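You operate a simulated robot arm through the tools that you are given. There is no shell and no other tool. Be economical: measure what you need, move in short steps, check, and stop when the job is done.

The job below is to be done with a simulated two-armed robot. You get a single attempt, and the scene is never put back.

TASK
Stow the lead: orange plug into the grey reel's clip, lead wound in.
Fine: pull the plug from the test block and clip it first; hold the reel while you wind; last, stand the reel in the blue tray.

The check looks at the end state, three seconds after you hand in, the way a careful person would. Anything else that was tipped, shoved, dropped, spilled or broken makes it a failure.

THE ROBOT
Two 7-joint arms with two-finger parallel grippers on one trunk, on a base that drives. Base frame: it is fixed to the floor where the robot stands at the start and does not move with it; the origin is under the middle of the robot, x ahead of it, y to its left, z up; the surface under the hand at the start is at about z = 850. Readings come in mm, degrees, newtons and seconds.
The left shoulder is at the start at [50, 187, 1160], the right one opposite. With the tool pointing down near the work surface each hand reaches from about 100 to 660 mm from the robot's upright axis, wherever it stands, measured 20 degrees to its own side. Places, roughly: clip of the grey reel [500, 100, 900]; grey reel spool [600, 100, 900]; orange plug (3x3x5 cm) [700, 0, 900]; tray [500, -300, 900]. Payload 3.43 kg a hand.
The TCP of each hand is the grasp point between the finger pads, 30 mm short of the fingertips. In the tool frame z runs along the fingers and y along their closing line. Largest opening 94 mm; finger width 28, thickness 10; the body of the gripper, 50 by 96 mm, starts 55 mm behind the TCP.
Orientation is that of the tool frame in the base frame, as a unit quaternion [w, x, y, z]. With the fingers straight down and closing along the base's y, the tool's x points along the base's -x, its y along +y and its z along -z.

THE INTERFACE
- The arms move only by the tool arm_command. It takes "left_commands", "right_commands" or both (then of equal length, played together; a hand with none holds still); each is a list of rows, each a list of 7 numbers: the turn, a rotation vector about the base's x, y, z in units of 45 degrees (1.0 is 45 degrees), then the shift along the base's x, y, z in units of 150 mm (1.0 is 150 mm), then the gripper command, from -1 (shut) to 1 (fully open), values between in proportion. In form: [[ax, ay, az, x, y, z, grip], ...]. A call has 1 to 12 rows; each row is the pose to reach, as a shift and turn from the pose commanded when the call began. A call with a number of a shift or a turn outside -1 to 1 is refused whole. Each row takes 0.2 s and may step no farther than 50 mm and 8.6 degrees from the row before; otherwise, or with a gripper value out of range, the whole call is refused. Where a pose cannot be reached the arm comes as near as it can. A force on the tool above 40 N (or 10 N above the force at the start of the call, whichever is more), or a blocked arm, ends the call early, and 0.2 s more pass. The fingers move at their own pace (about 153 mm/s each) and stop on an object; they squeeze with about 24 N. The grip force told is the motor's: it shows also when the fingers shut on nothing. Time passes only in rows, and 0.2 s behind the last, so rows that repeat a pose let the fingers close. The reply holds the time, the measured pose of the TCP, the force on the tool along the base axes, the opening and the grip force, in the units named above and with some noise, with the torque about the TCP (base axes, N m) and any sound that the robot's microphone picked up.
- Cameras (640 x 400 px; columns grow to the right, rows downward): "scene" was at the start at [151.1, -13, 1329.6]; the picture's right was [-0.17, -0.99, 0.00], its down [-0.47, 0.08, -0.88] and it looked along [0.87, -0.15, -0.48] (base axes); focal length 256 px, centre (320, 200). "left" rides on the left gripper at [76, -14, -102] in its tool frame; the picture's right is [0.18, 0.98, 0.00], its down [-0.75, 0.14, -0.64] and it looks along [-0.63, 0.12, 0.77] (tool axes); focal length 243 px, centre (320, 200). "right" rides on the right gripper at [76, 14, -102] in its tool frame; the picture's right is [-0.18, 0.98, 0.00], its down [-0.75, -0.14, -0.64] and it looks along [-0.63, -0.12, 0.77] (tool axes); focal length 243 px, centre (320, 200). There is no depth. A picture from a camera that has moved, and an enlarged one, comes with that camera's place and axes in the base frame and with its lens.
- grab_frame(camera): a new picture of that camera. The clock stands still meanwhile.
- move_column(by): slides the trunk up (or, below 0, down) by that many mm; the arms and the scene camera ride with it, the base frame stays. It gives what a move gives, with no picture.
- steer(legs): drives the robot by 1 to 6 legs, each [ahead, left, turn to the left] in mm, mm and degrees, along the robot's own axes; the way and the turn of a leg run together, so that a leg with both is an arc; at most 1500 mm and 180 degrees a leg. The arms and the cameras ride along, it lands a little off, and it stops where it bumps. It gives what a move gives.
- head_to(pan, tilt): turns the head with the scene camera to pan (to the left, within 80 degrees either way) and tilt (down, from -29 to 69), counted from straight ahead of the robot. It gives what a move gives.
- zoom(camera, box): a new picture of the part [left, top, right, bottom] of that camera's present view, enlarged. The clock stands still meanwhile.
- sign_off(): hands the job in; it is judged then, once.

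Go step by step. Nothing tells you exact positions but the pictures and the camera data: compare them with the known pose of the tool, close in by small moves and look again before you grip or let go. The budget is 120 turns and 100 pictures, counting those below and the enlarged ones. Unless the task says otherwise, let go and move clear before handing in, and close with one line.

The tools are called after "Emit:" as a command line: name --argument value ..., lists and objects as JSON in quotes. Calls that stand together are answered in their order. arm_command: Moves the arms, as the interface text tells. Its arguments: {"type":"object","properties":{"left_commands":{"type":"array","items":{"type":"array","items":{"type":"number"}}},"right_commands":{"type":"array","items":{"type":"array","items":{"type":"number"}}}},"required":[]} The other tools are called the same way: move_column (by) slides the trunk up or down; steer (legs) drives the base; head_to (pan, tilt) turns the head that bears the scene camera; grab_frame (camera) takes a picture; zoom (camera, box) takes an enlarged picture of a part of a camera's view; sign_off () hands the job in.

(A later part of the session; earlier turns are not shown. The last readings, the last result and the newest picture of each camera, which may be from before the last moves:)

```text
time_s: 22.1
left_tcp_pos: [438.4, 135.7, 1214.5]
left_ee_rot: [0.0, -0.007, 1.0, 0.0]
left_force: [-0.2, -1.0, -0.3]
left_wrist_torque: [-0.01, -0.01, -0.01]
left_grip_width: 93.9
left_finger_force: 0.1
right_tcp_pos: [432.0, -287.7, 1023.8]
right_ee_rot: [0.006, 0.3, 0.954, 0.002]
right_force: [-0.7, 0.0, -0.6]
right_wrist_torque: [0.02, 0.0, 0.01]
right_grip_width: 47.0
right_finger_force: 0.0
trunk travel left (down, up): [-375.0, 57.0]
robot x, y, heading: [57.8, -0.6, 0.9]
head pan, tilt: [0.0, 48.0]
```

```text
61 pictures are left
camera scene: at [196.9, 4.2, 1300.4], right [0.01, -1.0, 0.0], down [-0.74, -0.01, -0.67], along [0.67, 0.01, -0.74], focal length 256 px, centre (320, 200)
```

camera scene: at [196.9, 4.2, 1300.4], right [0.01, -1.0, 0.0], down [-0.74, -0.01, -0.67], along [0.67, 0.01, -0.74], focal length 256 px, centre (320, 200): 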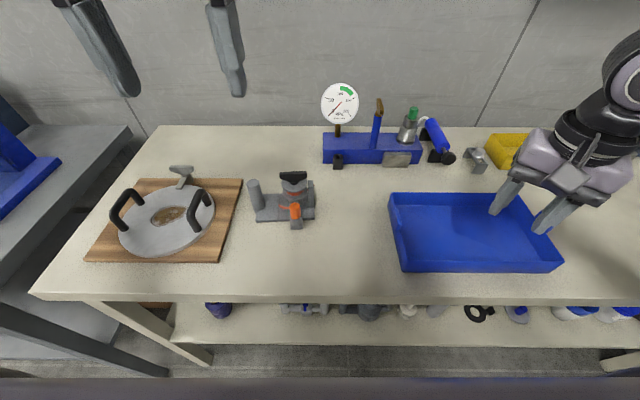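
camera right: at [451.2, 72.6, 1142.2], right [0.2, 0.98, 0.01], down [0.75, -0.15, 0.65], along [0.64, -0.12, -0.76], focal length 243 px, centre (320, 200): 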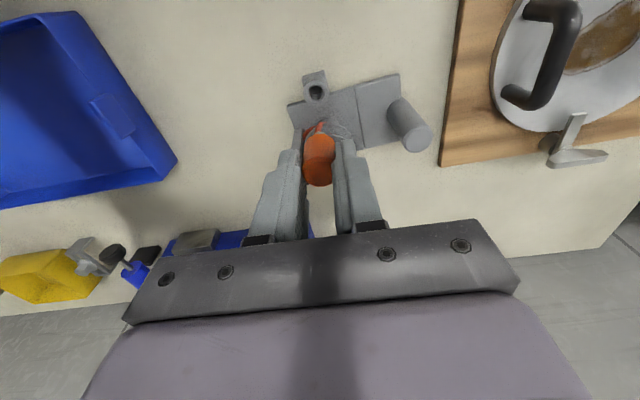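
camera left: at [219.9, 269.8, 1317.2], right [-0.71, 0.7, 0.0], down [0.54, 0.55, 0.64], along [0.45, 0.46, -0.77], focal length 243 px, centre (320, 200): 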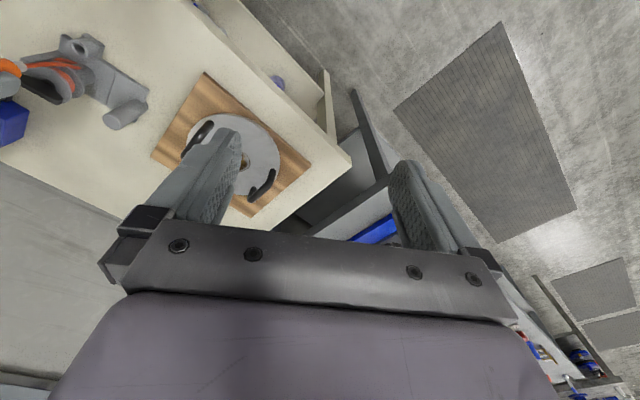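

I'll turn the left hand so it closes along x with its camera outward, moving toward the post at height.

Emit:
arm_command --left_commands '[[0, 0, -0.17, 0.1, 0, -0.1, 1], [0, 0, -0.34, 0.2, 0, -0.2, 1], [0, 0, -0.51, 0.3, 0, -0.3, 1], [0, 0, -0.68, 0.4, 0, -0.4, 1], [0, 0, -0.85, 0.5, 0, -0.5, 1], [0, 0, -1, 0.5, 0, -0.5, 1]]'

Emit:
arm_command --left_commands '[[0, 0, -0.17, 0.1, 0.05, -0.1, 1], [0, 0, -0.34, 0.2, 0.1, -0.2, 1], [0, 0, -0.51, 0.3, 0.15, -0.25, 1], [0, 0, -0.68, 0.36, 0.2, -0.25, 1], [0, 0, -0.85, 0.36, 0.2, -0.25, 1], [0, 0, -0.98, 0.36, 0.2, -0.25, 1]]'

Emit:
arm_command --left_commands '[[-0.17, 0, 0, 0, 0, 0, 1], [-0.34, 0, 0, 0, 0, 0, 1], [-0.49, 0, 0, 0, 0, 0, 1], [-0.49, 0, 0, 0, 0, 0, 1]]'

Emit:
grab_frame --camera "left"

Emit:
grab_frame --camera "scene"

```text
time_s: 23.5
left_tcp_pos: [512.5, 134.2, 1137.9]
left_ee_rot: [0.0, 0.378, 0.926, 0.0]
left_force: [0.4, 0.7, -0.1]
left_wrist_torque: [0.01, 0.0, 0.02]
left_grip_width: 93.9
left_finger_force: 0.2
right_tcp_pos: [432.8, -287.4, 1023.5]
right_ee_rot: [0.006, 0.299, 0.954, 0.001]
right_force: [0.7, -0.5, 0.0]
right_wrist_torque: [0.01, 0.02, 0.0]
right_grip_width: 46.7
right_finger_force: 0.0
trunk travel left (down, up): [-375.0, 57.0]
robot x, y, heading: [60.4, -1.9, 0.5]
head pan, tilt: [0.0, 48.0]
```

```text
time_s: 24.9
left_tcp_pos: [387.5, 87.6, 1104.7]
left_ee_rot: [-0.002, 0.685, 0.728, 0.002]
left_force: [0.3, -1.1, -0.4]
left_wrist_torque: [0.07, 0.02, 0.01]
left_grip_width: 94.0
left_finger_force: 0.1
left hand out of reach, approached as far as the arm can: row 2, 3, 4, 5, 6
right_tcp_pos: [433.2, -292.1, 1021.4]
right_ee_rot: [0.005, 0.3, 0.954, 0.002]
right_force: [0.0, 0.1, -0.5]
right_wrist_torque: [0.09, -0.02, -0.02]
right_grip_width: 46.8
right_finger_force: 0.1
trunk travel left (down, up): [-375.0, 57.0]
robot x, y, heading: [56.8, 0.4, 0.6]
head pan, tilt: [0.0, 48.0]
```

```text
time_s: 25.9
left_tcp_pos: [357.6, 105.8, 1115.3]
left_ee_rot: [0.133, 0.683, 0.705, -0.137]
left_force: [0.1, -0.6, 0.8]
left_wrist_torque: [-0.01, 0.03, 0.0]
left_grip_width: 93.8
left_finger_force: 0.0
left hand out of reach, approached as far as the arm can: row 1, 2, 3, 4
right_tcp_pos: [433.5, -287.7, 1023.2]
right_ee_rot: [0.005, 0.299, 0.954, 0.001]
right_force: [0.5, 0.6, -0.6]
right_wrist_torque: [-0.03, -0.01, 0.0]
right_grip_width: 46.9
right_finger_force: 0.0
trunk travel left (down, up): [-375.0, 57.0]
robot x, y, heading: [56.1, -1.0, 0.5]
head pan, tilt: [0.0, 48.0]
```

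```text
60 pictures are left
camera left: at [341.1, 215.9, 1182.7], right [0.98, 0.2, -0.08], down [0.16, -0.45, 0.88], along [0.14, -0.87, -0.47], focal length 243 px, centre (320, 200)
```

left: 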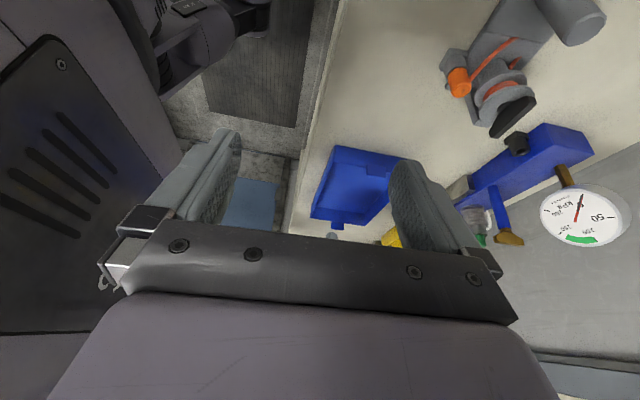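

```text
59 pictures are left
camera scene: at [196.9, 4.1, 1300.4], right [0.01, -1.0, 0.0], down [-0.74, -0.01, -0.67], along [0.67, 0.01, -0.74], focal length 256 px, centre (320, 200)
```

scene: 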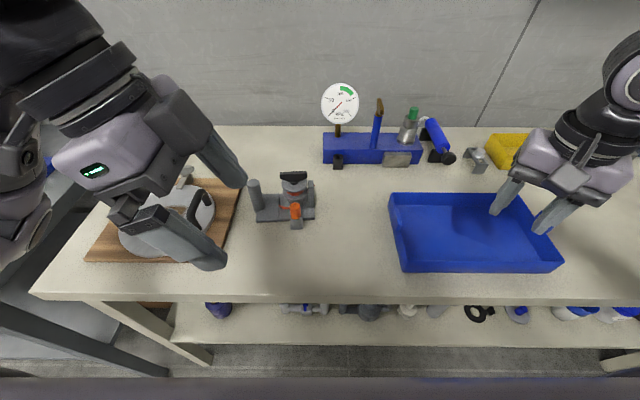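

The left arm can't yaw that far, so I'll undo that turn. Instead I'll hold the post with the hand leaning back toward the robot, closing along y.

Emit:
arm_command --left_commands '[[0.17, 0, 0, -0.15, 0, 0, 1], [0.34, 0, 0, -0.3, 0, 0, 1], [0.49, 0, 0, -0.5, 0, 0, 1], [0.49, 0, 0, -0.5, 0, 0, 1]]'

Emit:
arm_command --left_commands '[[0, 0, 0.17, 0, 0, 0, 1], [0, 0, 0.34, 0, 0, 0, 1], [0, 0, 0.51, 0, 0, 0, 1], [0, 0, 0.68, 0, 0, 0, 1], [0, 0, 0.85, 0, 0, 0, 1], [0, 0, 1, 0, 0, 0, 1]]'

Emit:
arm_command --left_commands '[[0, 0, 0.17, 0, 0, 0, 1], [0, 0, 0.34, 0, 0, 0, 1], [0, 0, 0.51, 0, 0, 0, 1], [0, 0, 0.68, 0, 0, 0, 1], [0, 0, 0.85, 0, 0, 0, 1], [0, 0, 1, 0, 0, 0, 1]]'

```text
time_s: 26.9
left_tcp_pos: [281.2, 107.2, 1115.9]
left_ee_rot: [-0.001, 0.696, 0.718, 0.0]
left_force: [-0.1, -0.3, -0.2]
left_wrist_torque: [0.02, -0.03, 0.0]
left_grip_width: 94.2
left_finger_force: 0.2
right_tcp_pos: [432.3, -288.6, 1023.9]
right_ee_rot: [0.005, 0.299, 0.954, 0.0]
right_force: [0.5, -0.3, 0.3]
right_wrist_torque: [0.0, -0.02, 0.0]
right_grip_width: 47.0
right_finger_force: 0.1
trunk travel left (down, up): [-375.0, 57.0]
robot x, y, heading: [57.9, 2.9, 0.8]
head pan, tilt: [0.0, 48.0]
```

```text
time_s: 28.1
left_tcp_pos: [283.3, 108.1, 1115.7]
left_ee_rot: [-0.001, 0.438, 0.899, 0.003]
left_force: [2.1, -0.7, -0.5]
left_wrist_torque: [0.01, 0.22, -0.11]
left_grip_width: 94.2
left_finger_force: 0.1
right_tcp_pos: [433.6, -287.4, 1022.8]
right_ee_rot: [0.005, 0.299, 0.954, 0.001]
right_force: [-0.5, 0.4, 1.3]
right_wrist_torque: [0.01, -0.05, -0.02]
right_grip_width: 47.2
right_finger_force: 0.0
trunk travel left (down, up): [-375.0, 57.0]
robot x, y, heading: [57.9, 3.9, 0.8]
head pan, tilt: [0.0, 48.0]
stopped in row 6 (left hand): the force on the tool passed its limit at 64 N (the readings are from after the stop); the commanded pose is now the measured one
```

```text
time_s: 28.4
left_tcp_pos: [284.6, 109.8, 1117.0]
left_ee_rot: [-0.003, 0.424, 0.906, 0.006]
left_force: [1.8, -0.9, 1.7]
left_wrist_torque: [0.05, 0.08, 0.04]
left_grip_width: 93.9
left_finger_force: 0.1
right_tcp_pos: [433.7, -289.9, 1023.1]
right_ee_rot: [0.005, 0.299, 0.954, 0.0]
right_force: [0.0, -1.0, 0.0]
right_wrist_torque: [0.03, 0.02, 0.01]
right_grip_width: 46.8
right_finger_force: 0.0
trunk travel left (down, up): [-375.0, 57.0]
robot x, y, heading: [56.3, 1.4, 0.8]
head pan, tilt: [0.0, 48.0]
stopped in row 1 (left hand): the force on the tool passed its limit at 66 N (the readings are from after the stop); the commanded pose is now the measured one
```

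The left hand's camera brushed the robot's own trunk because it is close in. I'll move it forward first and then finish the turn.

Emit:
arm_command --left_commands '[[0, 0, 0, 0.3, 0.1, 0, 1], [0, 0, 0, 0.6, 0.2, 0, 1], [0, 0, 0, 0.9, 0.2, 0, 1], [0, 0, 0.17, 0.95, 0.2, 0, 1], [0, 0, 0.34, 0.95, 0.2, 0, 1], [0, 0, 0.51, 0.95, 0.2, 0, 1], [0, 0, 0.68, 0.95, 0.2, 0, 1], [0, 0, 0.85, 0.95, 0.2, 0, 1], [0, 0, 1, 0.95, 0.2, 0, 1]]'

Emit:
arm_command --left_commands '[[0, -0.17, 0.05, 0, 0, -0.1, 1], [0, -0.34, 0.1, 0, 0, -0.2, 1], [0, -0.51, 0.1, 0, 0, -0.3, 1], [0, -0.68, 0.1, 0, 0, -0.4, 1], [0, -0.85, 0.1, 0, 0, -0.5, 1], [0, -1, 0.1, 0, 0, -0.6, 1]]'

Emit:
grab_frame --camera "scene"

Emit:
grab_frame --camera "left"

```text
time_s: 30.4
left_tcp_pos: [426.8, 139.7, 1117.0]
left_ee_rot: [-0.004, 0.045, 0.999, 0.005]
left_force: [-0.3, -0.6, 0.5]
left_wrist_torque: [0.01, 0.0, -0.01]
left_grip_width: 94.1
left_finger_force: 0.1
right_tcp_pos: [432.7, -287.7, 1024.0]
right_ee_rot: [0.006, 0.299, 0.954, 0.001]
right_force: [0.0, 0.4, -1.1]
right_wrist_torque: [0.0, 0.03, 0.0]
right_grip_width: 46.9
right_finger_force: 0.1
trunk travel left (down, up): [-375.0, 57.0]
robot x, y, heading: [54.8, 6.2, 0.5]
head pan, tilt: [0.0, 48.0]
```

```text
time_s: 31.8
left_tcp_pos: [428.2, 139.3, 1026.6]
left_ee_rot: [0.378, 0.002, 0.926, 0.021]
left_force: [-0.1, 0.5, 0.2]
left_wrist_torque: [0.0, 0.0, -0.03]
left_grip_width: 93.9
left_finger_force: 0.2
right_tcp_pos: [433.3, -287.3, 1023.6]
right_ee_rot: [0.006, 0.299, 0.954, 0.001]
right_force: [0.0, -0.6, 0.4]
right_wrist_torque: [-0.06, 0.01, -0.01]
right_grip_width: 47.3
right_finger_force: 0.0
trunk travel left (down, up): [-375.0, 57.0]
robot x, y, heading: [56.1, 1.0, 0.5]
head pan, tilt: [0.0, 48.0]
```

```text
58 pictures are left
camera scene: at [196.9, 4.2, 1300.4], right [0.01, -1.0, 0.0], down [-0.74, -0.01, -0.67], along [0.67, 0.01, -0.74], focal length 256 px, centre (320, 200)
```

scene: 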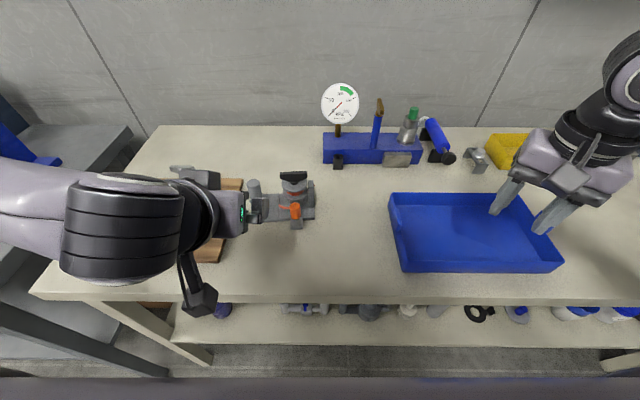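

```text
57 pictures are left
camera left: at [301.8, 122.8, 1046.2], right [-0.14, 0.99, -0.09], down [0.09, 0.1, 0.99], along [0.99, 0.13, -0.1], focal length 243 px, centre (320, 200)
```

left: 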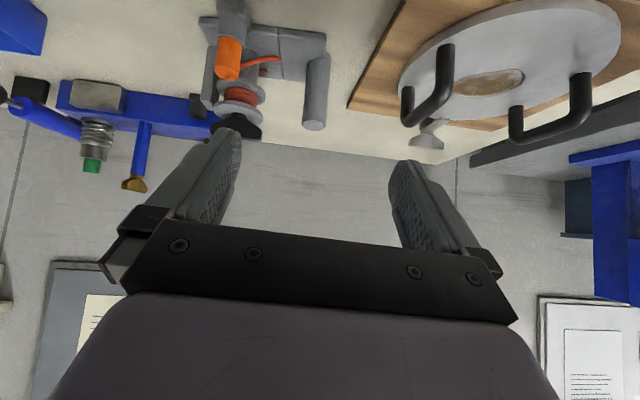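

The leaning pose works. I'll narrow the fingers, approach to just short of the post and check.

Emit:
arm_command --left_commands '[[0, -0.07, 0, 0.15, 0.01, -0.1, 0.4], [0, -0.15, 0, 0.3, 0.03, -0.2, 0.35], [0, -0.15, 0, 0.45, 0.035, -0.33, 0.35], [0, -0.15, 0, 0.5, 0.035, -0.37, 0.35]]'

Emit:
grab_frame --camera "left"

Emit:
zoom --camera "scene" --box '[180, 140, 340, 240]'

```text
time_s: 32.8
left_tcp_pos: [502.3, 143.5, 969.6]
left_ee_rot: [0.432, 0.001, 0.902, 0.021]
left_force: [-0.3, 0.2, 0.7]
left_wrist_torque: [0.01, -0.02, 0.01]
left_grip_width: 63.4
left_finger_force: 0.1
right_tcp_pos: [433.3, -288.2, 1022.7]
right_ee_rot: [0.005, 0.299, 0.954, 0.001]
right_force: [-0.5, 0.3, -0.1]
right_wrist_torque: [0.0, 0.02, 0.01]
right_grip_width: 46.8
right_finger_force: 0.1
trunk travel left (down, up): [-375.0, 57.0]
robot x, y, heading: [55.8, 0.2, 0.6]
head pan, tilt: [0.0, 48.0]
```

```text
56 pictures are left
camera left: at [376.2, 128.0, 974.6], right [-0.13, 0.99, -0.1], down [-0.03, 0.1, 0.99], along [0.99, 0.13, 0.02], focal length 243 px, centre (320, 200)
```

left: 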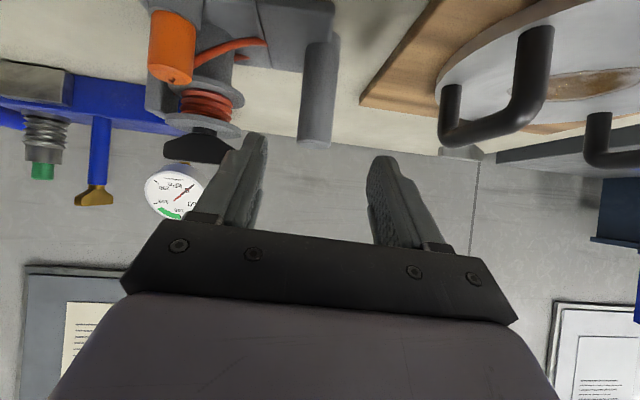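

```text
4.00 times, centred on (260, 190) of scene
camera zoom: at [196.9, 4.2, 1300.4], right [0.01, -1.0, 0.0], down [-0.74, -0.01, -0.67], along [0.67, 0.01, -0.74], focal length 1024 px, centre (560, 240)
```

zoom: 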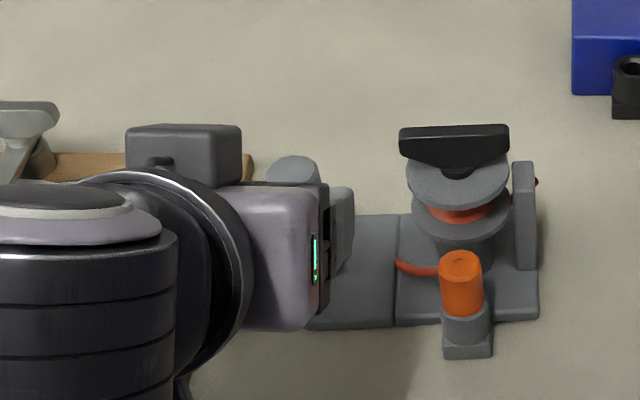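

The post lies centred between the fingers. I'll go in along the tool axis and close.

Emit:
arm_command --left_commands '[[0, 0, 0, 0.15, 0, -0.13, 0.35], [0, 0, 0, 0.3, 0, -0.26, 0.35], [0, 0, 0, 0.43, 0, -0.37, 0.35], [0, 0, 0, 0.43, 0, -0.37, 0.0], [0, 0, 0, 0.43, 0, -0.37, -0.4], [0, 0, 0, 0.43, 0, -0.37, -1], [0, 0, 0, 0.43, 0, -0.37, -1]]'

Emit:
grab_frame --camera "left"

Emit:
zoom --camera "scene" --box '[200, 140, 340, 240]'

```text
time_s: 34.4
left_tcp_pos: [567.4, 145.3, 912.6]
left_ee_rot: [0.432, 0.002, 0.902, 0.021]
left_force: [-0.1, -0.1, -0.2]
left_wrist_torque: [-0.03, -0.18, 0.04]
left_grip_width: 32.0
left_finger_force: 24.0
right_tcp_pos: [433.0, -288.3, 1022.9]
right_ee_rot: [0.007, 0.299, 0.954, 0.001]
right_force: [0.8, 0.0, 0.6]
right_wrist_torque: [0.01, -0.02, 0.02]
right_grip_width: 47.0
right_finger_force: 0.1
trunk travel left (down, up): [-375.0, 57.0]
robot x, y, heading: [56.5, -0.6, 0.8]
head pan, tilt: [0.0, 48.0]
```

```text
54 pictures are left
camera left: at [440.6, 128.4, 918.3], right [-0.13, 0.99, -0.1], down [-0.03, 0.1, 0.99], along [0.99, 0.13, 0.02], focal length 243 px, centre (320, 200)
```

left: 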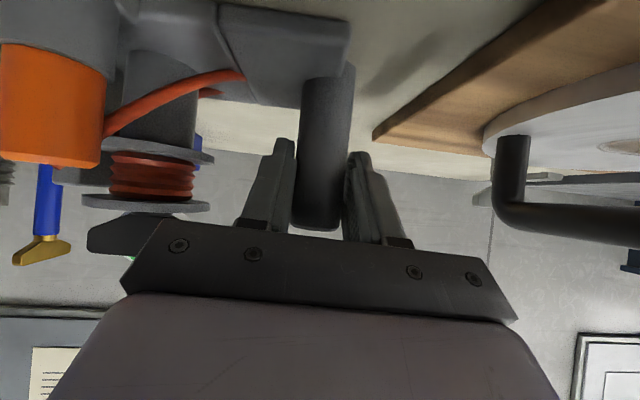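

```text
4.00 times, centred on (270, 190) of scene
camera zoom: at [196.9, 4.2, 1300.4], right [0.01, -1.0, 0.0], down [-0.74, -0.01, -0.67], along [0.67, 0.01, -0.74], focal length 1024 px, centre (520, 240)
```

zoom: 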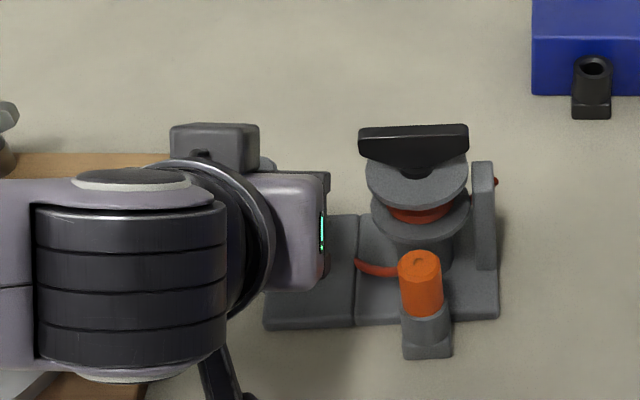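

The post is firmly held at 32 mm. Now I'll bring the right hand, fingers shut, over to the -y side of the knob, yawed so its camera stays clear of the left hand.

Emit:
arm_command --right_commands '[[0, 0, 0.15, 0.1, 0.2, 0.2, -1], [0, 0, 0.3, 0.2, 0.45, 0.35, -1], [0, 0, 0.45, 0.3, 0.7, 0.35, -1], [0, 0, 0.6, 0.4, 1, 0.35, -1]]'

Emit:
arm_command --right_commands '[[0, 0, 0.15, 0.1, 0.2, 0, -1], [0, 0, 0.3, 0.2, 0.4, 0, -1], [0, 0, 0.45, 0.3, 0.6, 0, -1], [0, 0, 0.6, 0.31, 0.85, 0, -1], [0, 0, 0.6, 0.31, 0.85, 0, -1]]'

Emit:
grab_frame --camera "right"

Emit:
zoom --camera "scene" --box '[200, 140, 360, 240]'

```text
time_s: 35.4
left_tcp_pos: [566.9, 145.5, 912.4]
left_ee_rot: [0.431, 0.0, 0.902, 0.022]
left_force: [0.8, 1.3, 1.5]
left_wrist_torque: [-0.26, 0.09, -0.06]
left_grip_width: 31.6
left_finger_force: 23.6
right_tcp_pos: [494.3, -136.8, 1078.8]
right_ee_rot: [0.005, 0.067, 0.998, 0.001]
right_force: [0.7, -0.3, 0.7]
right_wrist_torque: [-0.02, -0.01, -0.02]
right_grip_width: 0.3
right_finger_force: 23.9
trunk travel left (down, up): [-375.0, 57.0]
robot x, y, heading: [58.6, -1.8, 0.5]
head pan, tilt: [0.0, 48.0]
```

```text
time_s: 36.6
left_tcp_pos: [568.7, 145.8, 912.2]
left_ee_rot: [0.431, 0.0, 0.902, 0.023]
left_force: [-0.2, -0.5, 0.4]
left_wrist_torque: [-0.03, -0.11, 0.0]
left_grip_width: 31.4
left_finger_force: 23.6
right_tcp_pos: [541.0, -7.7, 1077.6]
right_ee_rot: [0.005, -0.167, 0.986, 0.004]
right_force: [1.1, 0.1, -0.4]
right_wrist_torque: [0.01, 0.01, -0.01]
right_grip_width: 0.0
right_finger_force: 24.1
trunk travel left (down, up): [-375.0, 57.0]
robot x, y, heading: [59.1, 0.9, 0.7]
head pan, tilt: [0.0, 48.0]
```

```text
52 pictures are left
camera right: at [464.0, -21.6, 1179.2], right [-0.15, 0.99, 0.01], down [0.75, 0.11, 0.65], along [0.64, 0.1, -0.76], focal length 243 px, centre (320, 200)
```

right: 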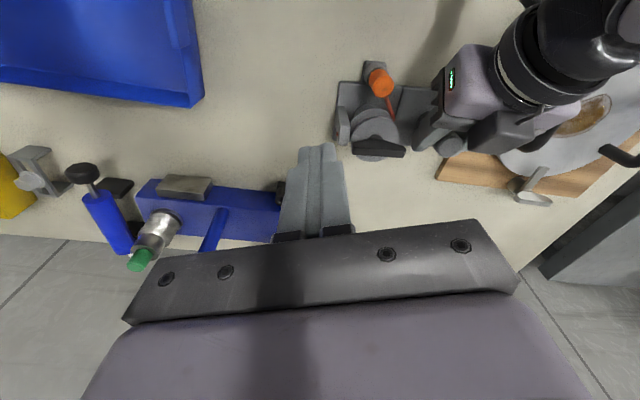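

```text
4.00 times, centred on (280, 190) of scene
camera zoom: at [196.9, 4.2, 1300.4], right [0.01, -1.0, 0.0], down [-0.74, -0.01, -0.67], along [0.67, 0.01, -0.74], focal length 1024 px, centre (480, 240)
```

zoom: 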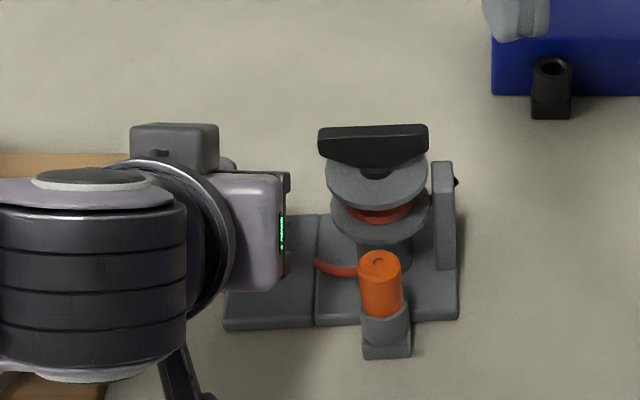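

I'll refine the knob's centre from this new right-camera viewpoint.

Emit:
zoom --camera "right" --box '[310, 50, 470, 170]'

Emit:
zoom --camera "scene" --box '[270, 160, 326, 200]'

```text
3.33 times, centred on (390, 110) of right
camera zoom: at [464.0, -21.6, 1179.2], right [-0.15, 0.99, 0.01], down [0.75, 0.11, 0.65], along [0.64, 0.1, -0.76], focal length 809 px, centre (87, 500)
```

zoom: 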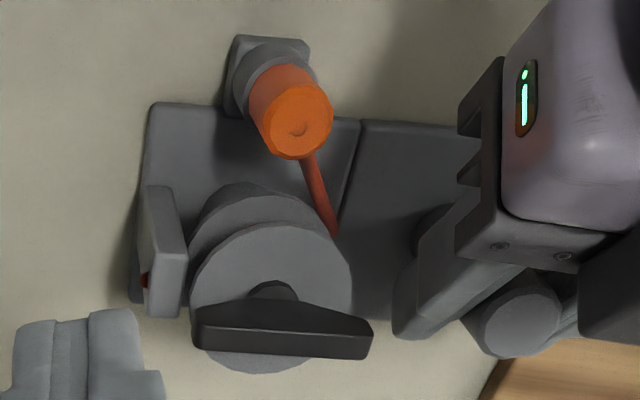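

```text
10.00 times, centred on (298, 180) of scene
camera zoom: at [196.9, 4.2, 1300.4], right [0.01, -1.0, 0.0], down [-0.74, -0.01, -0.67], along [0.67, 0.01, -0.74], focal length 2560 px, centre (540, 400)
```

zoom: 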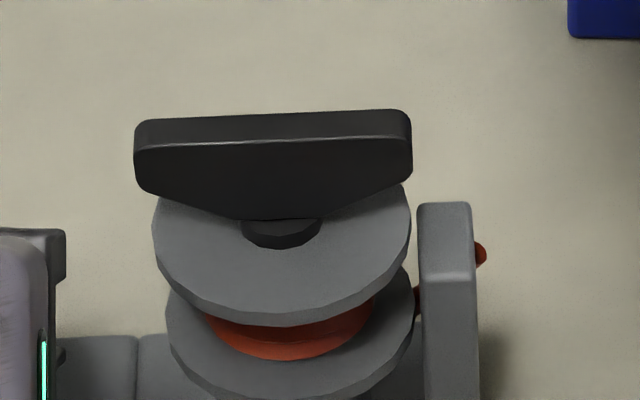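

The knob's axis is at about (569, 59) and the wing spans z 950 to 969. I'll set the closed fingertips at z≈952 behind the wing's -y end.

Emit:
arm_command --right_commands '[[0, 0, 0, -0.02, 0.15, 0, -1], [0, 0, 0, -0.02, 0.31, -0.1, -1], [0, 0, 0, -0.02, 0.31, -0.3, -1], [0, 0, 0, -0.02, 0.31, -0.5, -1], [0, 0, 0, -0.02, 0.31, -0.63, -1], [0, 0, 0, -0.02, 0.31, -0.63, -1]]'

Emit:
grab_frame --camera "right"

Emit:
zoom --camera "scene" --box '[250, 140, 346, 200]'

```text
time_s: 38.0
left_tcp_pos: [568.1, 144.2, 913.4]
left_ee_rot: [0.431, 0.001, 0.902, 0.023]
left_force: [-0.2, 1.1, 0.0]
left_wrist_torque: [-0.09, 0.02, -0.02]
left_grip_width: 31.7
left_finger_force: 24.4
right_tcp_pos: [536.6, 37.1, 982.1]
right_ee_rot: [0.005, -0.167, 0.986, 0.003]
right_force: [0.3, -0.3, 0.5]
right_wrist_torque: [-0.01, 0.02, 0.0]
right_grip_width: 0.3
right_finger_force: 23.3
trunk travel left (down, up): [-375.0, 57.0]
robot x, y, heading: [55.0, -0.2, 0.8]
head pan, tilt: [0.0, 48.0]
```

```text
48 pictures are left
camera right: at [460.2, 23.7, 1084.7], right [-0.15, 0.99, 0.01], down [0.75, 0.11, 0.65], along [0.64, 0.1, -0.76], focal length 243 px, centre (320, 200)
```

right: 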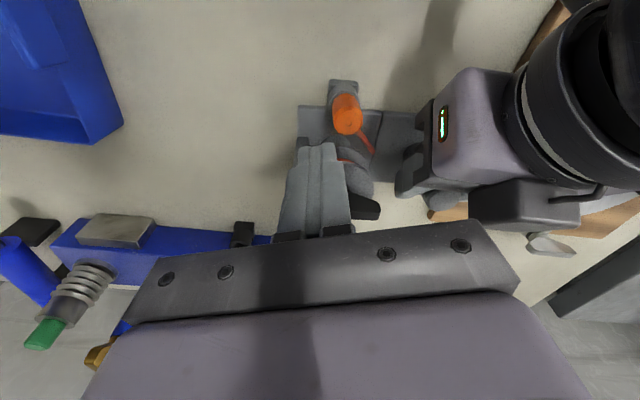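

```text
6.67 times, centred on (298, 170) of scene
camera zoom: at [196.9, 4.2, 1300.4], right [0.01, -1.0, 0.0], down [-0.74, -0.01, -0.67], along [0.67, 0.01, -0.74], focal length 1707 px, centre (467, 400)
```

zoom: 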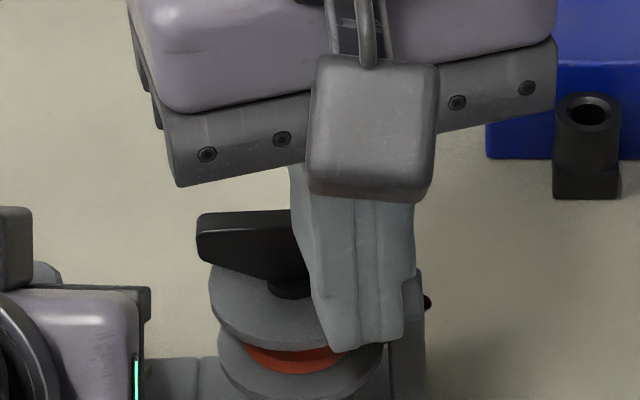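

The finger is behind the wing's right end. I'll push a first arc of about 140° counter-clockwise and see what the lead does.

Emit:
arm_command --right_commands '[[0, 0, 0, 0.04, 0.012, 0, -1], [0, 0, 0, 0.072, 0.024, 0, -1], [0, 0, 0, 0.12, -0.016, 0, -1], [0, 0, 0, 0.179, -0.037, 0, -1], [0, 0, 0, 0.241, -0.037, 0, -1], [0, 0, 0, 0.3, -0.016, 0, -1], [0, 0, 0, 0.348, 0.024, 0, -1], [0, 0, 0, 0.379, 0.079, 0, -1], [0, 0, 0, 0.39, 0.14, 0, -1]]'

Emit:
zoom --camera "scene" --box '[250, 140, 346, 220]'

Emit:
zoom --camera "left" --box '[0, 0, 320, 300]'

```text
time_s: 40.0
left_tcp_pos: [568.8, 147.7, 913.4]
left_ee_rot: [0.431, -0.003, 0.902, 0.026]
left_force: [-3.7, 19.1, 1.6]
left_wrist_torque: [-0.47, -0.11, 0.12]
left_grip_width: 31.5
left_finger_force: 24.3
right_tcp_pos: [597.4, 53.5, 982.6]
right_ee_rot: [0.005, -0.163, 0.987, 0.0]
right_force: [3.4, -19.4, 1.1]
right_wrist_torque: [-0.5, -0.09, 0.15]
right_grip_width: 0.0
right_finger_force: 24.5
trunk travel left (down, up): [-375.0, 57.0]
robot x, y, heading: [56.5, 1.4, 0.8]
head pan, tilt: [0.0, 48.0]
```

```text
5.00 times, centred on (298, 180) of scene
camera zoom: at [196.6, 4.0, 1300.6], right [0.01, -1.0, 0.0], down [-0.74, -0.01, -0.67], along [0.67, 0.01, -0.74], focal length 1280 px, centre (430, 300)
```

zoom: 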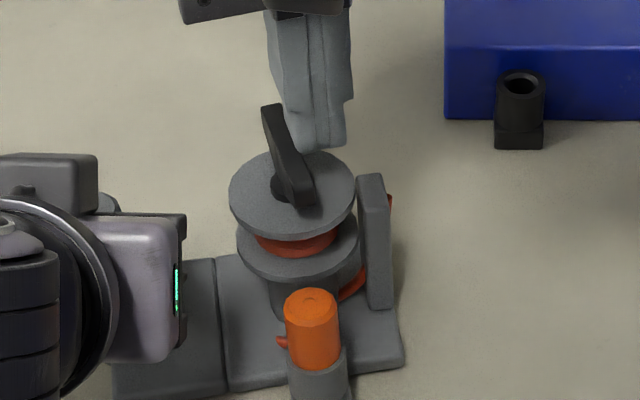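

```text
1.33 times, centred on (160, 150) of left
camera zoom: at [441.2, 130.3, 918.1], right [-0.14, 0.99, -0.1], down [-0.03, 0.1, 0.99], along [0.99, 0.14, 0.02], focal length 324 px, centre (533, 267)
```

zoom: 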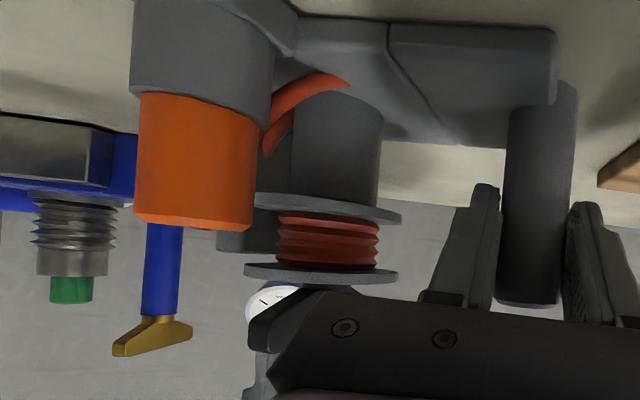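

The lead is being drawn in, so the direction is right, but the reel swung about 10° about the held post under the side push. The next half of the circle pushes it the other way. I'll carry on with the axis now at about (585, 63).

Emit:
arm_command --right_commands '[[0, 0, 0, 0.104, -0.005, 0, -1], [0, 0, 0, 0.093, 0.067, 0, -1], [0, 0, 0, 0.053, 0.133, 0, -1], [0, 0, 0, -0.02, 0.183, 0, -1], [0, 0, 0, -0.1, 0.2, 0, -1], [0, 0, 0, -0.167, 0.189, 0, -1], [0, 0, 0, -0.227, 0.153, 0, -1]]'

Emit:
zoom --camera "scene" --box '[250, 140, 346, 220]'

```text
time_s: 41.2
left_tcp_pos: [570.2, 154.9, 912.5]
left_ee_rot: [0.432, -0.008, 0.901, 0.033]
left_force: [-5.5, 4.1, 8.9]
left_wrist_torque: [-0.2, 0.15, -0.19]
left_grip_width: 31.7
left_finger_force: 24.1
right_tcp_pos: [603.3, 61.4, 985.4]
right_ee_rot: [0.011, -0.146, 0.989, -0.01]
right_force: [-0.7, -0.7, -0.8]
right_wrist_torque: [0.04, 0.0, -0.02]
right_grip_width: 0.2
right_finger_force: 24.2
right hand out of reach, approached as far as the arm can: row 2, 3
trunk travel left (down, up): [-375.0, 57.0]
robot x, y, heading: [55.8, 1.9, 0.7]
head pan, tilt: [0.0, 48.0]
stopped in row 5 (right hand): the force on the tool passed its limit at 52 N (the readings are from after the stop); the commanded pose is now the measured one
```

```text
5.00 times, centred on (298, 180) of scene
camera zoom: at [196.9, 4.5, 1300.4], right [0.01, -1.0, 0.0], down [-0.74, -0.01, -0.67], along [0.67, 0.01, -0.74], focal length 1280 px, centre (430, 300)
```

zoom: 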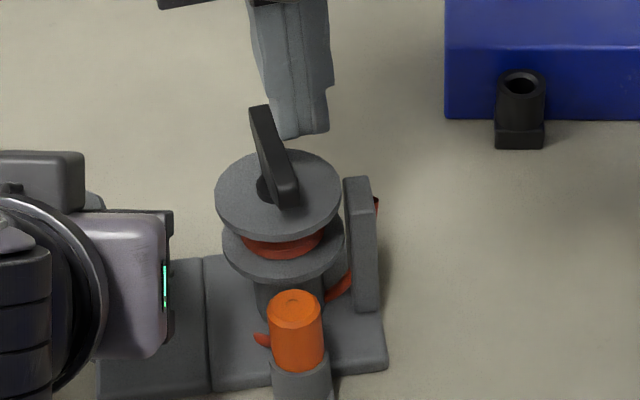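

The side push ran out of arm reach and shoved the reel several millimetres, so finger-pushing is poor. I'll switch to gripping the wing and turning it, which is pure torque. First I'll raise the right hand and re-measure.

Emit:
arm_command --right_commands '[[0, 0, 0, 0, -0.1, 0.2, -1], [0, 0, 0, -0.1, -0.25, 0.45, 0], [0, 0, 0, -0.3, -0.4, 0.5, 0], [0, 0, 0, -0.5, -0.4, 0.5, 0]]'

Emit:
zoom --camera "right" --box '[280, 40, 480, 190]'

Emit:
zoom --camera "scene" --box '[250, 140, 330, 220]'

```text
time_s: 42.2
left_tcp_pos: [568.7, 153.7, 913.3]
left_ee_rot: [0.431, -0.008, 0.902, 0.033]
left_force: [1.2, -0.2, 7.2]
left_wrist_torque: [-0.15, -0.17, -0.04]
left_grip_width: 31.6
left_finger_force: 24.3
right_tcp_pos: [527.7, 2.0, 1058.7]
right_ee_rot: [0.011, -0.147, 0.989, -0.011]
right_force: [0.1, 0.3, 0.1]
right_wrist_torque: [0.02, 0.02, -0.01]
right_grip_width: 47.1
right_finger_force: 0.1
trunk travel left (down, up): [-375.0, 57.0]
robot x, y, heading: [55.9, 0.2, 0.4]
head pan, tilt: [0.0, 48.0]
```

```text
2.67 times, centred on (380, 115) of right
camera zoom: at [448.8, -4.4, 1159.4], right [-0.11, 0.99, -0.02], down [0.75, 0.09, 0.66], along [0.66, 0.06, -0.75], focal length 647 px, centre (160, 427)
```

zoom: 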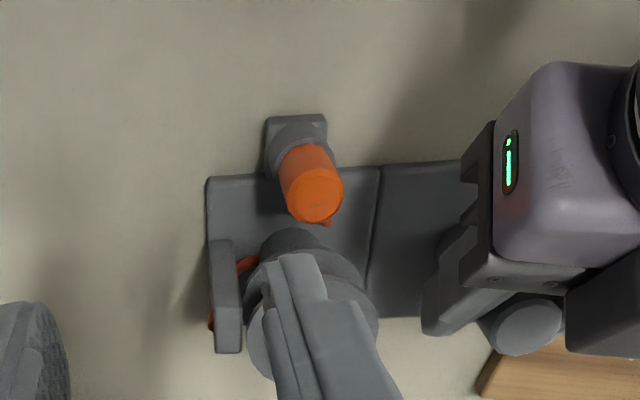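

```text
5.00 times, centred on (290, 180) of scene
camera zoom: at [196.4, 4.0, 1300.5], right [0.01, -1.0, 0.0], down [-0.74, -0.01, -0.67], along [0.67, 0.01, -0.74], focal length 1280 px, centre (470, 300)
```

zoom: 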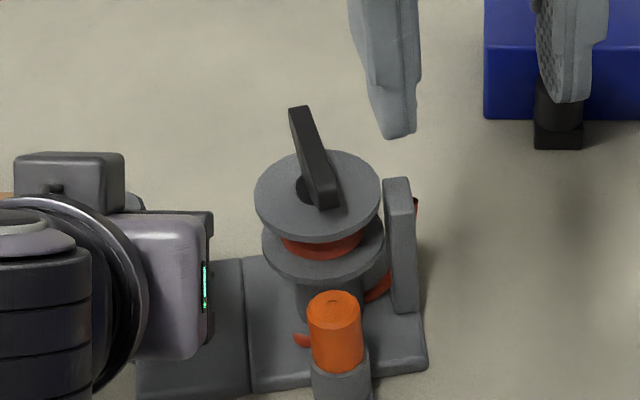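

The wing is at about 18° and its centre at about (580, 68). I'll straddle it with the open right gripper at the matching yaw and close on it.

Emit:
arm_command --right_commands '[[0, 0, 0, 0.2, 0.2, 0, 0], [0, 0, 0, 0.35, 0.44, 0, 0], [0, 0, 0, 0.35, 0.44, -0.2, 0], [0, 0, 0, 0.35, 0.44, -0.36, 0]]'

Emit:
zoom --camera "scene" --box '[250, 140, 330, 220]'

Emit:
zoom --camera "right" --box '[200, 60, 440, 240]'

```text
time_s: 43.2
left_tcp_pos: [568.3, 154.9, 911.3]
left_ee_rot: [0.431, -0.007, 0.902, 0.033]
left_force: [-1.2, 0.9, 8.2]
left_wrist_torque: [-0.18, -0.07, -0.1]
left_grip_width: 31.5
left_finger_force: 24.5
right_tcp_pos: [579.6, 67.5, 1005.3]
right_ee_rot: [0.01, -0.147, 0.989, -0.01]
right_force: [0.3, -0.4, -1.0]
right_wrist_torque: [-0.01, -0.01, -0.02]
right_grip_width: 47.2
right_finger_force: 0.1
trunk travel left (down, up): [-375.0, 57.0]
robot x, y, heading: [58.3, 3.6, 0.7]
head pan, tilt: [0.0, 48.0]
```

```text
5.00 times, centred on (290, 180) of scene
camera zoom: at [196.0, 3.9, 1300.6], right [0.01, -1.0, 0.0], down [-0.74, -0.01, -0.67], along [0.67, 0.01, -0.74], focal length 1280 px, centre (470, 300)
```

zoom: 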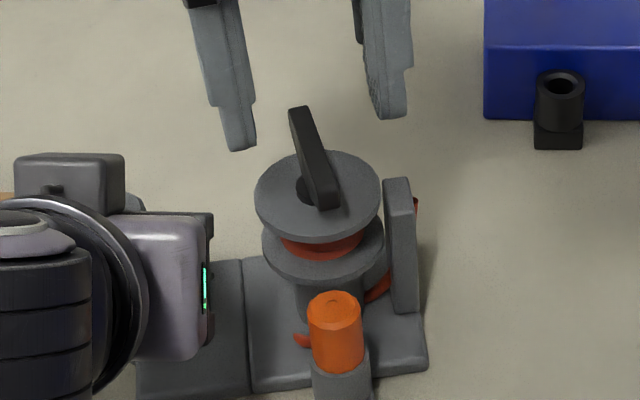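

```text
2.22 times, centred on (320, 150) of right
camera zoom: at [501.2, 59.7, 1107.6], right [-0.11, 0.99, -0.02], down [0.75, 0.1, 0.66], along [0.66, 0.06, -0.75], focal length 539 px, centre (320, 311)
```

zoom: 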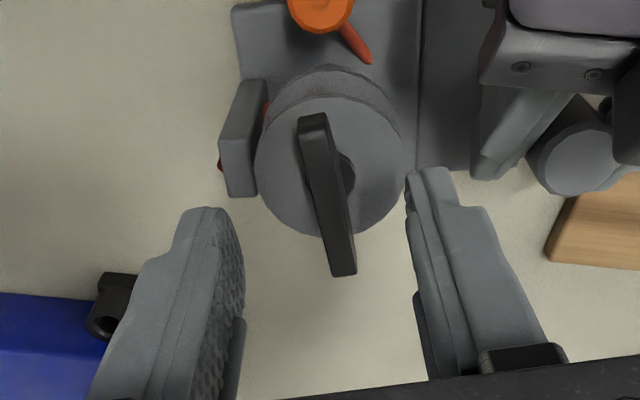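

Both cameras agree: wing centre (581, 69), angle 17°, matching the hand. I'll go down 23 mm and grip.

Emit:
arm_command --right_commands '[[0, 0, 0, 0.005, 0.005, -0.08, 0], [0, 0, 0, 0.007, 0.008, -0.155, 0], [0, 0, 0, 0.007, 0.008, -0.155, -0.5], [0, 0, 0, 0.007, 0.008, -0.155, -1], [0, 0, 0, 0.007, 0.008, -0.155, -1]]'

Emit:
zoom --camera "scene" --box '[230, 120, 350, 220]'

```text
time_s: 44.4
left_tcp_pos: [569.8, 153.7, 912.4]
left_ee_rot: [0.431, -0.007, 0.902, 0.034]
left_force: [-2.5, 1.5, 9.1]
left_wrist_torque: [-0.15, -0.07, -0.06]
left_grip_width: 31.7
left_finger_force: 23.7
right_tcp_pos: [579.2, 68.2, 982.9]
right_ee_rot: [0.011, -0.148, 0.989, -0.01]
right_force: [0.6, -1.8, -0.5]
right_wrist_torque: [-0.05, -0.03, -0.02]
right_grip_width: 8.3
right_finger_force: 24.3
trunk travel left (down, up): [-375.0, 57.0]
robot x, y, heading: [58.1, -1.0, 0.8]
head pan, tilt: [0.0, 48.0]
```

```text
4.00 times, centred on (290, 170) of scene
camera zoom: at [195.9, 3.7, 1300.6], right [0.01, -1.0, 0.0], down [-0.74, -0.01, -0.67], along [0.67, 0.01, -0.74], focal length 1024 px, centre (440, 320)
```

zoom: 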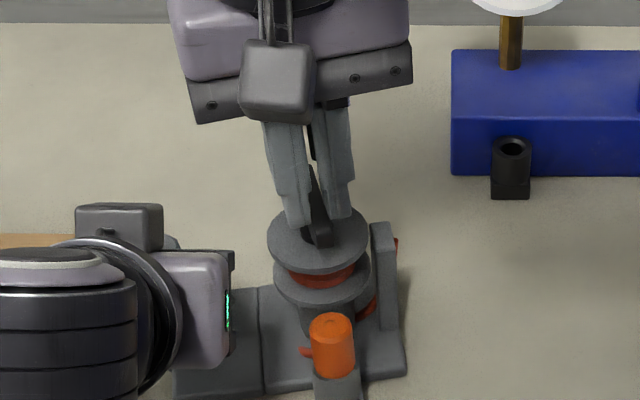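

The wing is held at 8.3 mm and the post too. With both hands I'll lift the reel about 12 mm and bring it nearer the robot, where the right wrist has more room to turn.

Emit:
arm_command --left_commands '[[0, 0, 0, 0, 0, 0.04, -1], [0, 0, 0, 0, 0, 0.08, -1], [0, 0, 0, -0.1, -0.08, 0.08, -1], [0, 0, 0, -0.2, -0.16, 0.08, -1], [0, 0, 0, -0.3, -0.24, 0.08, -1]]' --right_commands '[[0, 0, 0, 0, 0, 0.04, -1], [0, 0, 0, 0, 0, 0.08, -1], [0, 0, 0, -0.1, -0.08, 0.08, -1], [0, 0, 0, -0.2, -0.16, 0.08, -1], [0, 0, 0, -0.3, -0.24, 0.08, -1]]'

Emit:
zoom --camera "scene" --box '[200, 120, 360, 240]'

```text
time_s: 45.6
left_tcp_pos: [524.2, 118.2, 923.1]
left_ee_rot: [0.428, -0.007, 0.903, 0.035]
left_force: [-2.4, 1.9, -2.9]
left_wrist_torque: [0.05, -0.17, -0.17]
left_grip_width: 31.8
left_finger_force: 23.6
right_tcp_pos: [534.6, 32.4, 994.4]
right_ee_rot: [0.01, -0.146, 0.989, -0.009]
right_force: [2.0, -1.8, 0.0]
right_wrist_torque: [0.02, 0.02, -0.01]
right_grip_width: 8.4
right_finger_force: 24.1
trunk travel left (down, up): [-375.0, 57.0]
robot x, y, heading: [59.0, 0.6, 0.4]
head pan, tilt: [0.0, 48.0]
```

```text
3.33 times, centred on (280, 180) of scene
camera zoom: at [197.0, 3.7, 1300.4], right [0.01, -1.0, 0.0], down [-0.74, -0.01, -0.67], along [0.67, 0.01, -0.74], focal length 854 px, centre (453, 267)
```

zoom: 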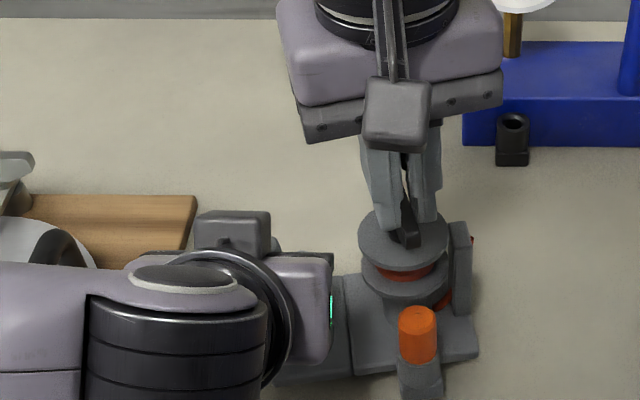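

The reel travels well between the two hands. I'll finish the move and set it down.

Emit:
arm_command --left_commands '[[0, 0, 0, -0.1, -0.09, 0, -1], [0, 0, 0, -0.2, -0.18, 0, -1], [0, 0, 0, -0.3, -0.27, 0, -1], [0, 0, 0, -0.4, -0.36, 0, -1], [0, 0, 0, -0.4, -0.36, 0, -1], [0, 0, 0, -0.4, -0.36, -0.03, -1], [0, 0, 0, -0.4, -0.36, -0.06, -1], [0, 0, 0, -0.4, -0.36, -0.08, -1]]' --right_commands '[[0, 0, 0, -0.1, -0.09, 0, -1], [0, 0, 0, -0.2, -0.18, 0, -1], [0, 0, 0, -0.3, -0.27, 0, -1], [0, 0, 0, -0.4, -0.36, 0, -1], [0, 0, 0, -0.4, -0.36, 0, -1], [0, 0, 0, -0.4, -0.36, -0.03, -1], [0, 0, 0, -0.4, -0.36, -0.06, -1], [0, 0, 0, -0.4, -0.36, -0.08, -1]]'

Emit:
grab_frame --camera "scene"

```text
time_s: 47.4
left_tcp_pos: [463.9, 64.9, 912.2]
left_ee_rot: [0.431, -0.008, 0.902, 0.034]
left_force: [0.1, 5.7, -1.8]
left_wrist_torque: [-0.2, -0.22, -0.02]
left_grip_width: 31.8
left_finger_force: 24.1
right_tcp_pos: [473.7, -20.7, 983.2]
right_ee_rot: [0.011, -0.148, 0.989, -0.01]
right_force: [0.3, -4.4, 6.1]
right_wrist_torque: [-0.28, 0.55, -0.06]
right_grip_width: 8.8
right_finger_force: 23.7
trunk travel left (down, up): [-375.0, 57.0]
robot x, y, heading: [56.5, -2.8, 0.4]
head pan, tilt: [0.0, 48.0]
```

```text
37 pictures are left
camera scene: at [196.6, 4.2, 1300.6], right [0.01, -1.0, 0.0], down [-0.74, -0.01, -0.67], along [0.67, 0.01, -0.74], focal length 256 px, centre (320, 200)
```

scene: 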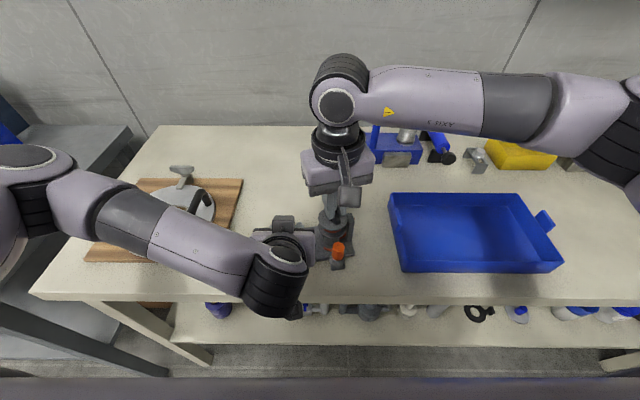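

The reel is set down near the robot with both hands on it. I'll turn the gripped wing 45° counter-clockwise and check.

Emit:
arm_command --right_commands '[[0, 0, 0.17, 0, 0, 0, -1], [0, 0, 0.34, 0, 0, 0, -1], [0, 0, 0.51, 0, 0, 0, -1], [0, 0, 0.68, 0, 0, 0, -1], [0, 0, 0.85, 0, 0, 0, -1], [0, 0, 1, 0, 0, 0, -1]]'

Emit:
zoom --camera "scene" --box '[240, 160, 400, 280]'

```text
time_s: 48.8
left_tcp_pos: [463.9, 67.6, 911.9]
left_ee_rot: [0.431, -0.01, 0.902, 0.038]
left_force: [-6.3, 25.3, 6.9]
left_wrist_torque: [-0.36, -0.08, -0.05]
left_grip_width: 31.9
left_finger_force: 24.0
right_tcp_pos: [474.9, -23.6, 982.1]
right_ee_rot: [0.009, -0.514, 0.857, -0.01]
right_force: [7.0, -29.7, 8.3]
right_wrist_torque: [-0.77, -0.17, -0.2]
right_grip_width: 8.5
right_finger_force: 24.8
trunk travel left (down, up): [-375.0, 57.0]
robot x, y, heading: [54.4, -0.7, 0.7]
head pan, tilt: [0.0, 48.0]
```

```text
3.33 times, centred on (320, 220) of scene
camera zoom: at [195.8, 3.7, 1300.5], right [0.01, -1.0, 0.0], down [-0.74, -0.01, -0.67], along [0.67, 0.01, -0.74], focal length 854 px, centre (320, 133)
```

zoom: 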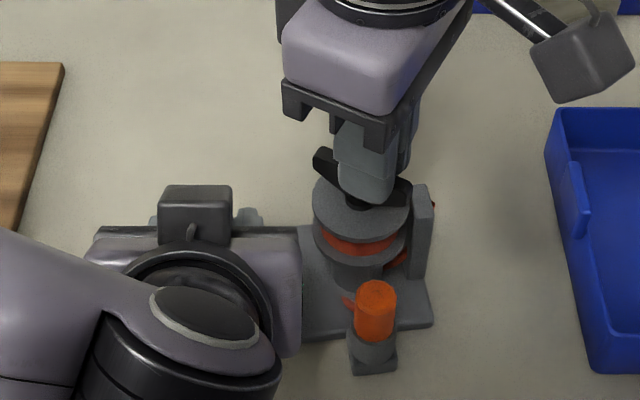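

The wing turned 45° with the reel steady and only about 0.2 N m of resistance. The sideways force shows my grip axis is about 3 mm off in y. I'll relieve that and go on another 20°.

Emit:
arm_command --right_commands '[[0, 0, 0, 0, -0.02, 0, -1], [0, 0, 0.15, 0, -0.03, 0, -1], [0, 0, 0.3, 0, -0.03, 0, -1], [0, 0, 0.45, 0, -0.03, 0, -1], [0, 0, 0.45, 0, -0.03, 0, -1]]'

```text
time_s: 50.0
left_tcp_pos: [464.2, 64.8, 912.7]
left_ee_rot: [0.432, -0.009, 0.901, 0.035]
left_force: [-4.0, 18.5, 7.0]
left_wrist_torque: [-0.25, -0.1, 0.0]
left_grip_width: 31.7
left_finger_force: 23.9
right_tcp_pos: [473.8, -26.2, 982.8]
right_ee_rot: [0.012, -0.589, 0.808, -0.006]
right_force: [3.0, -15.4, -0.1]
right_wrist_torque: [-0.68, 0.06, -0.04]
right_grip_width: 8.6
right_finger_force: 23.9
right hand out of reach, approached as far as the arm can: row 3, 4, 5
trunk travel left (down, up): [-375.0, 57.0]
robot x, y, heading: [54.6, -0.0, 0.5]
head pan, tilt: [0.0, 48.0]
```

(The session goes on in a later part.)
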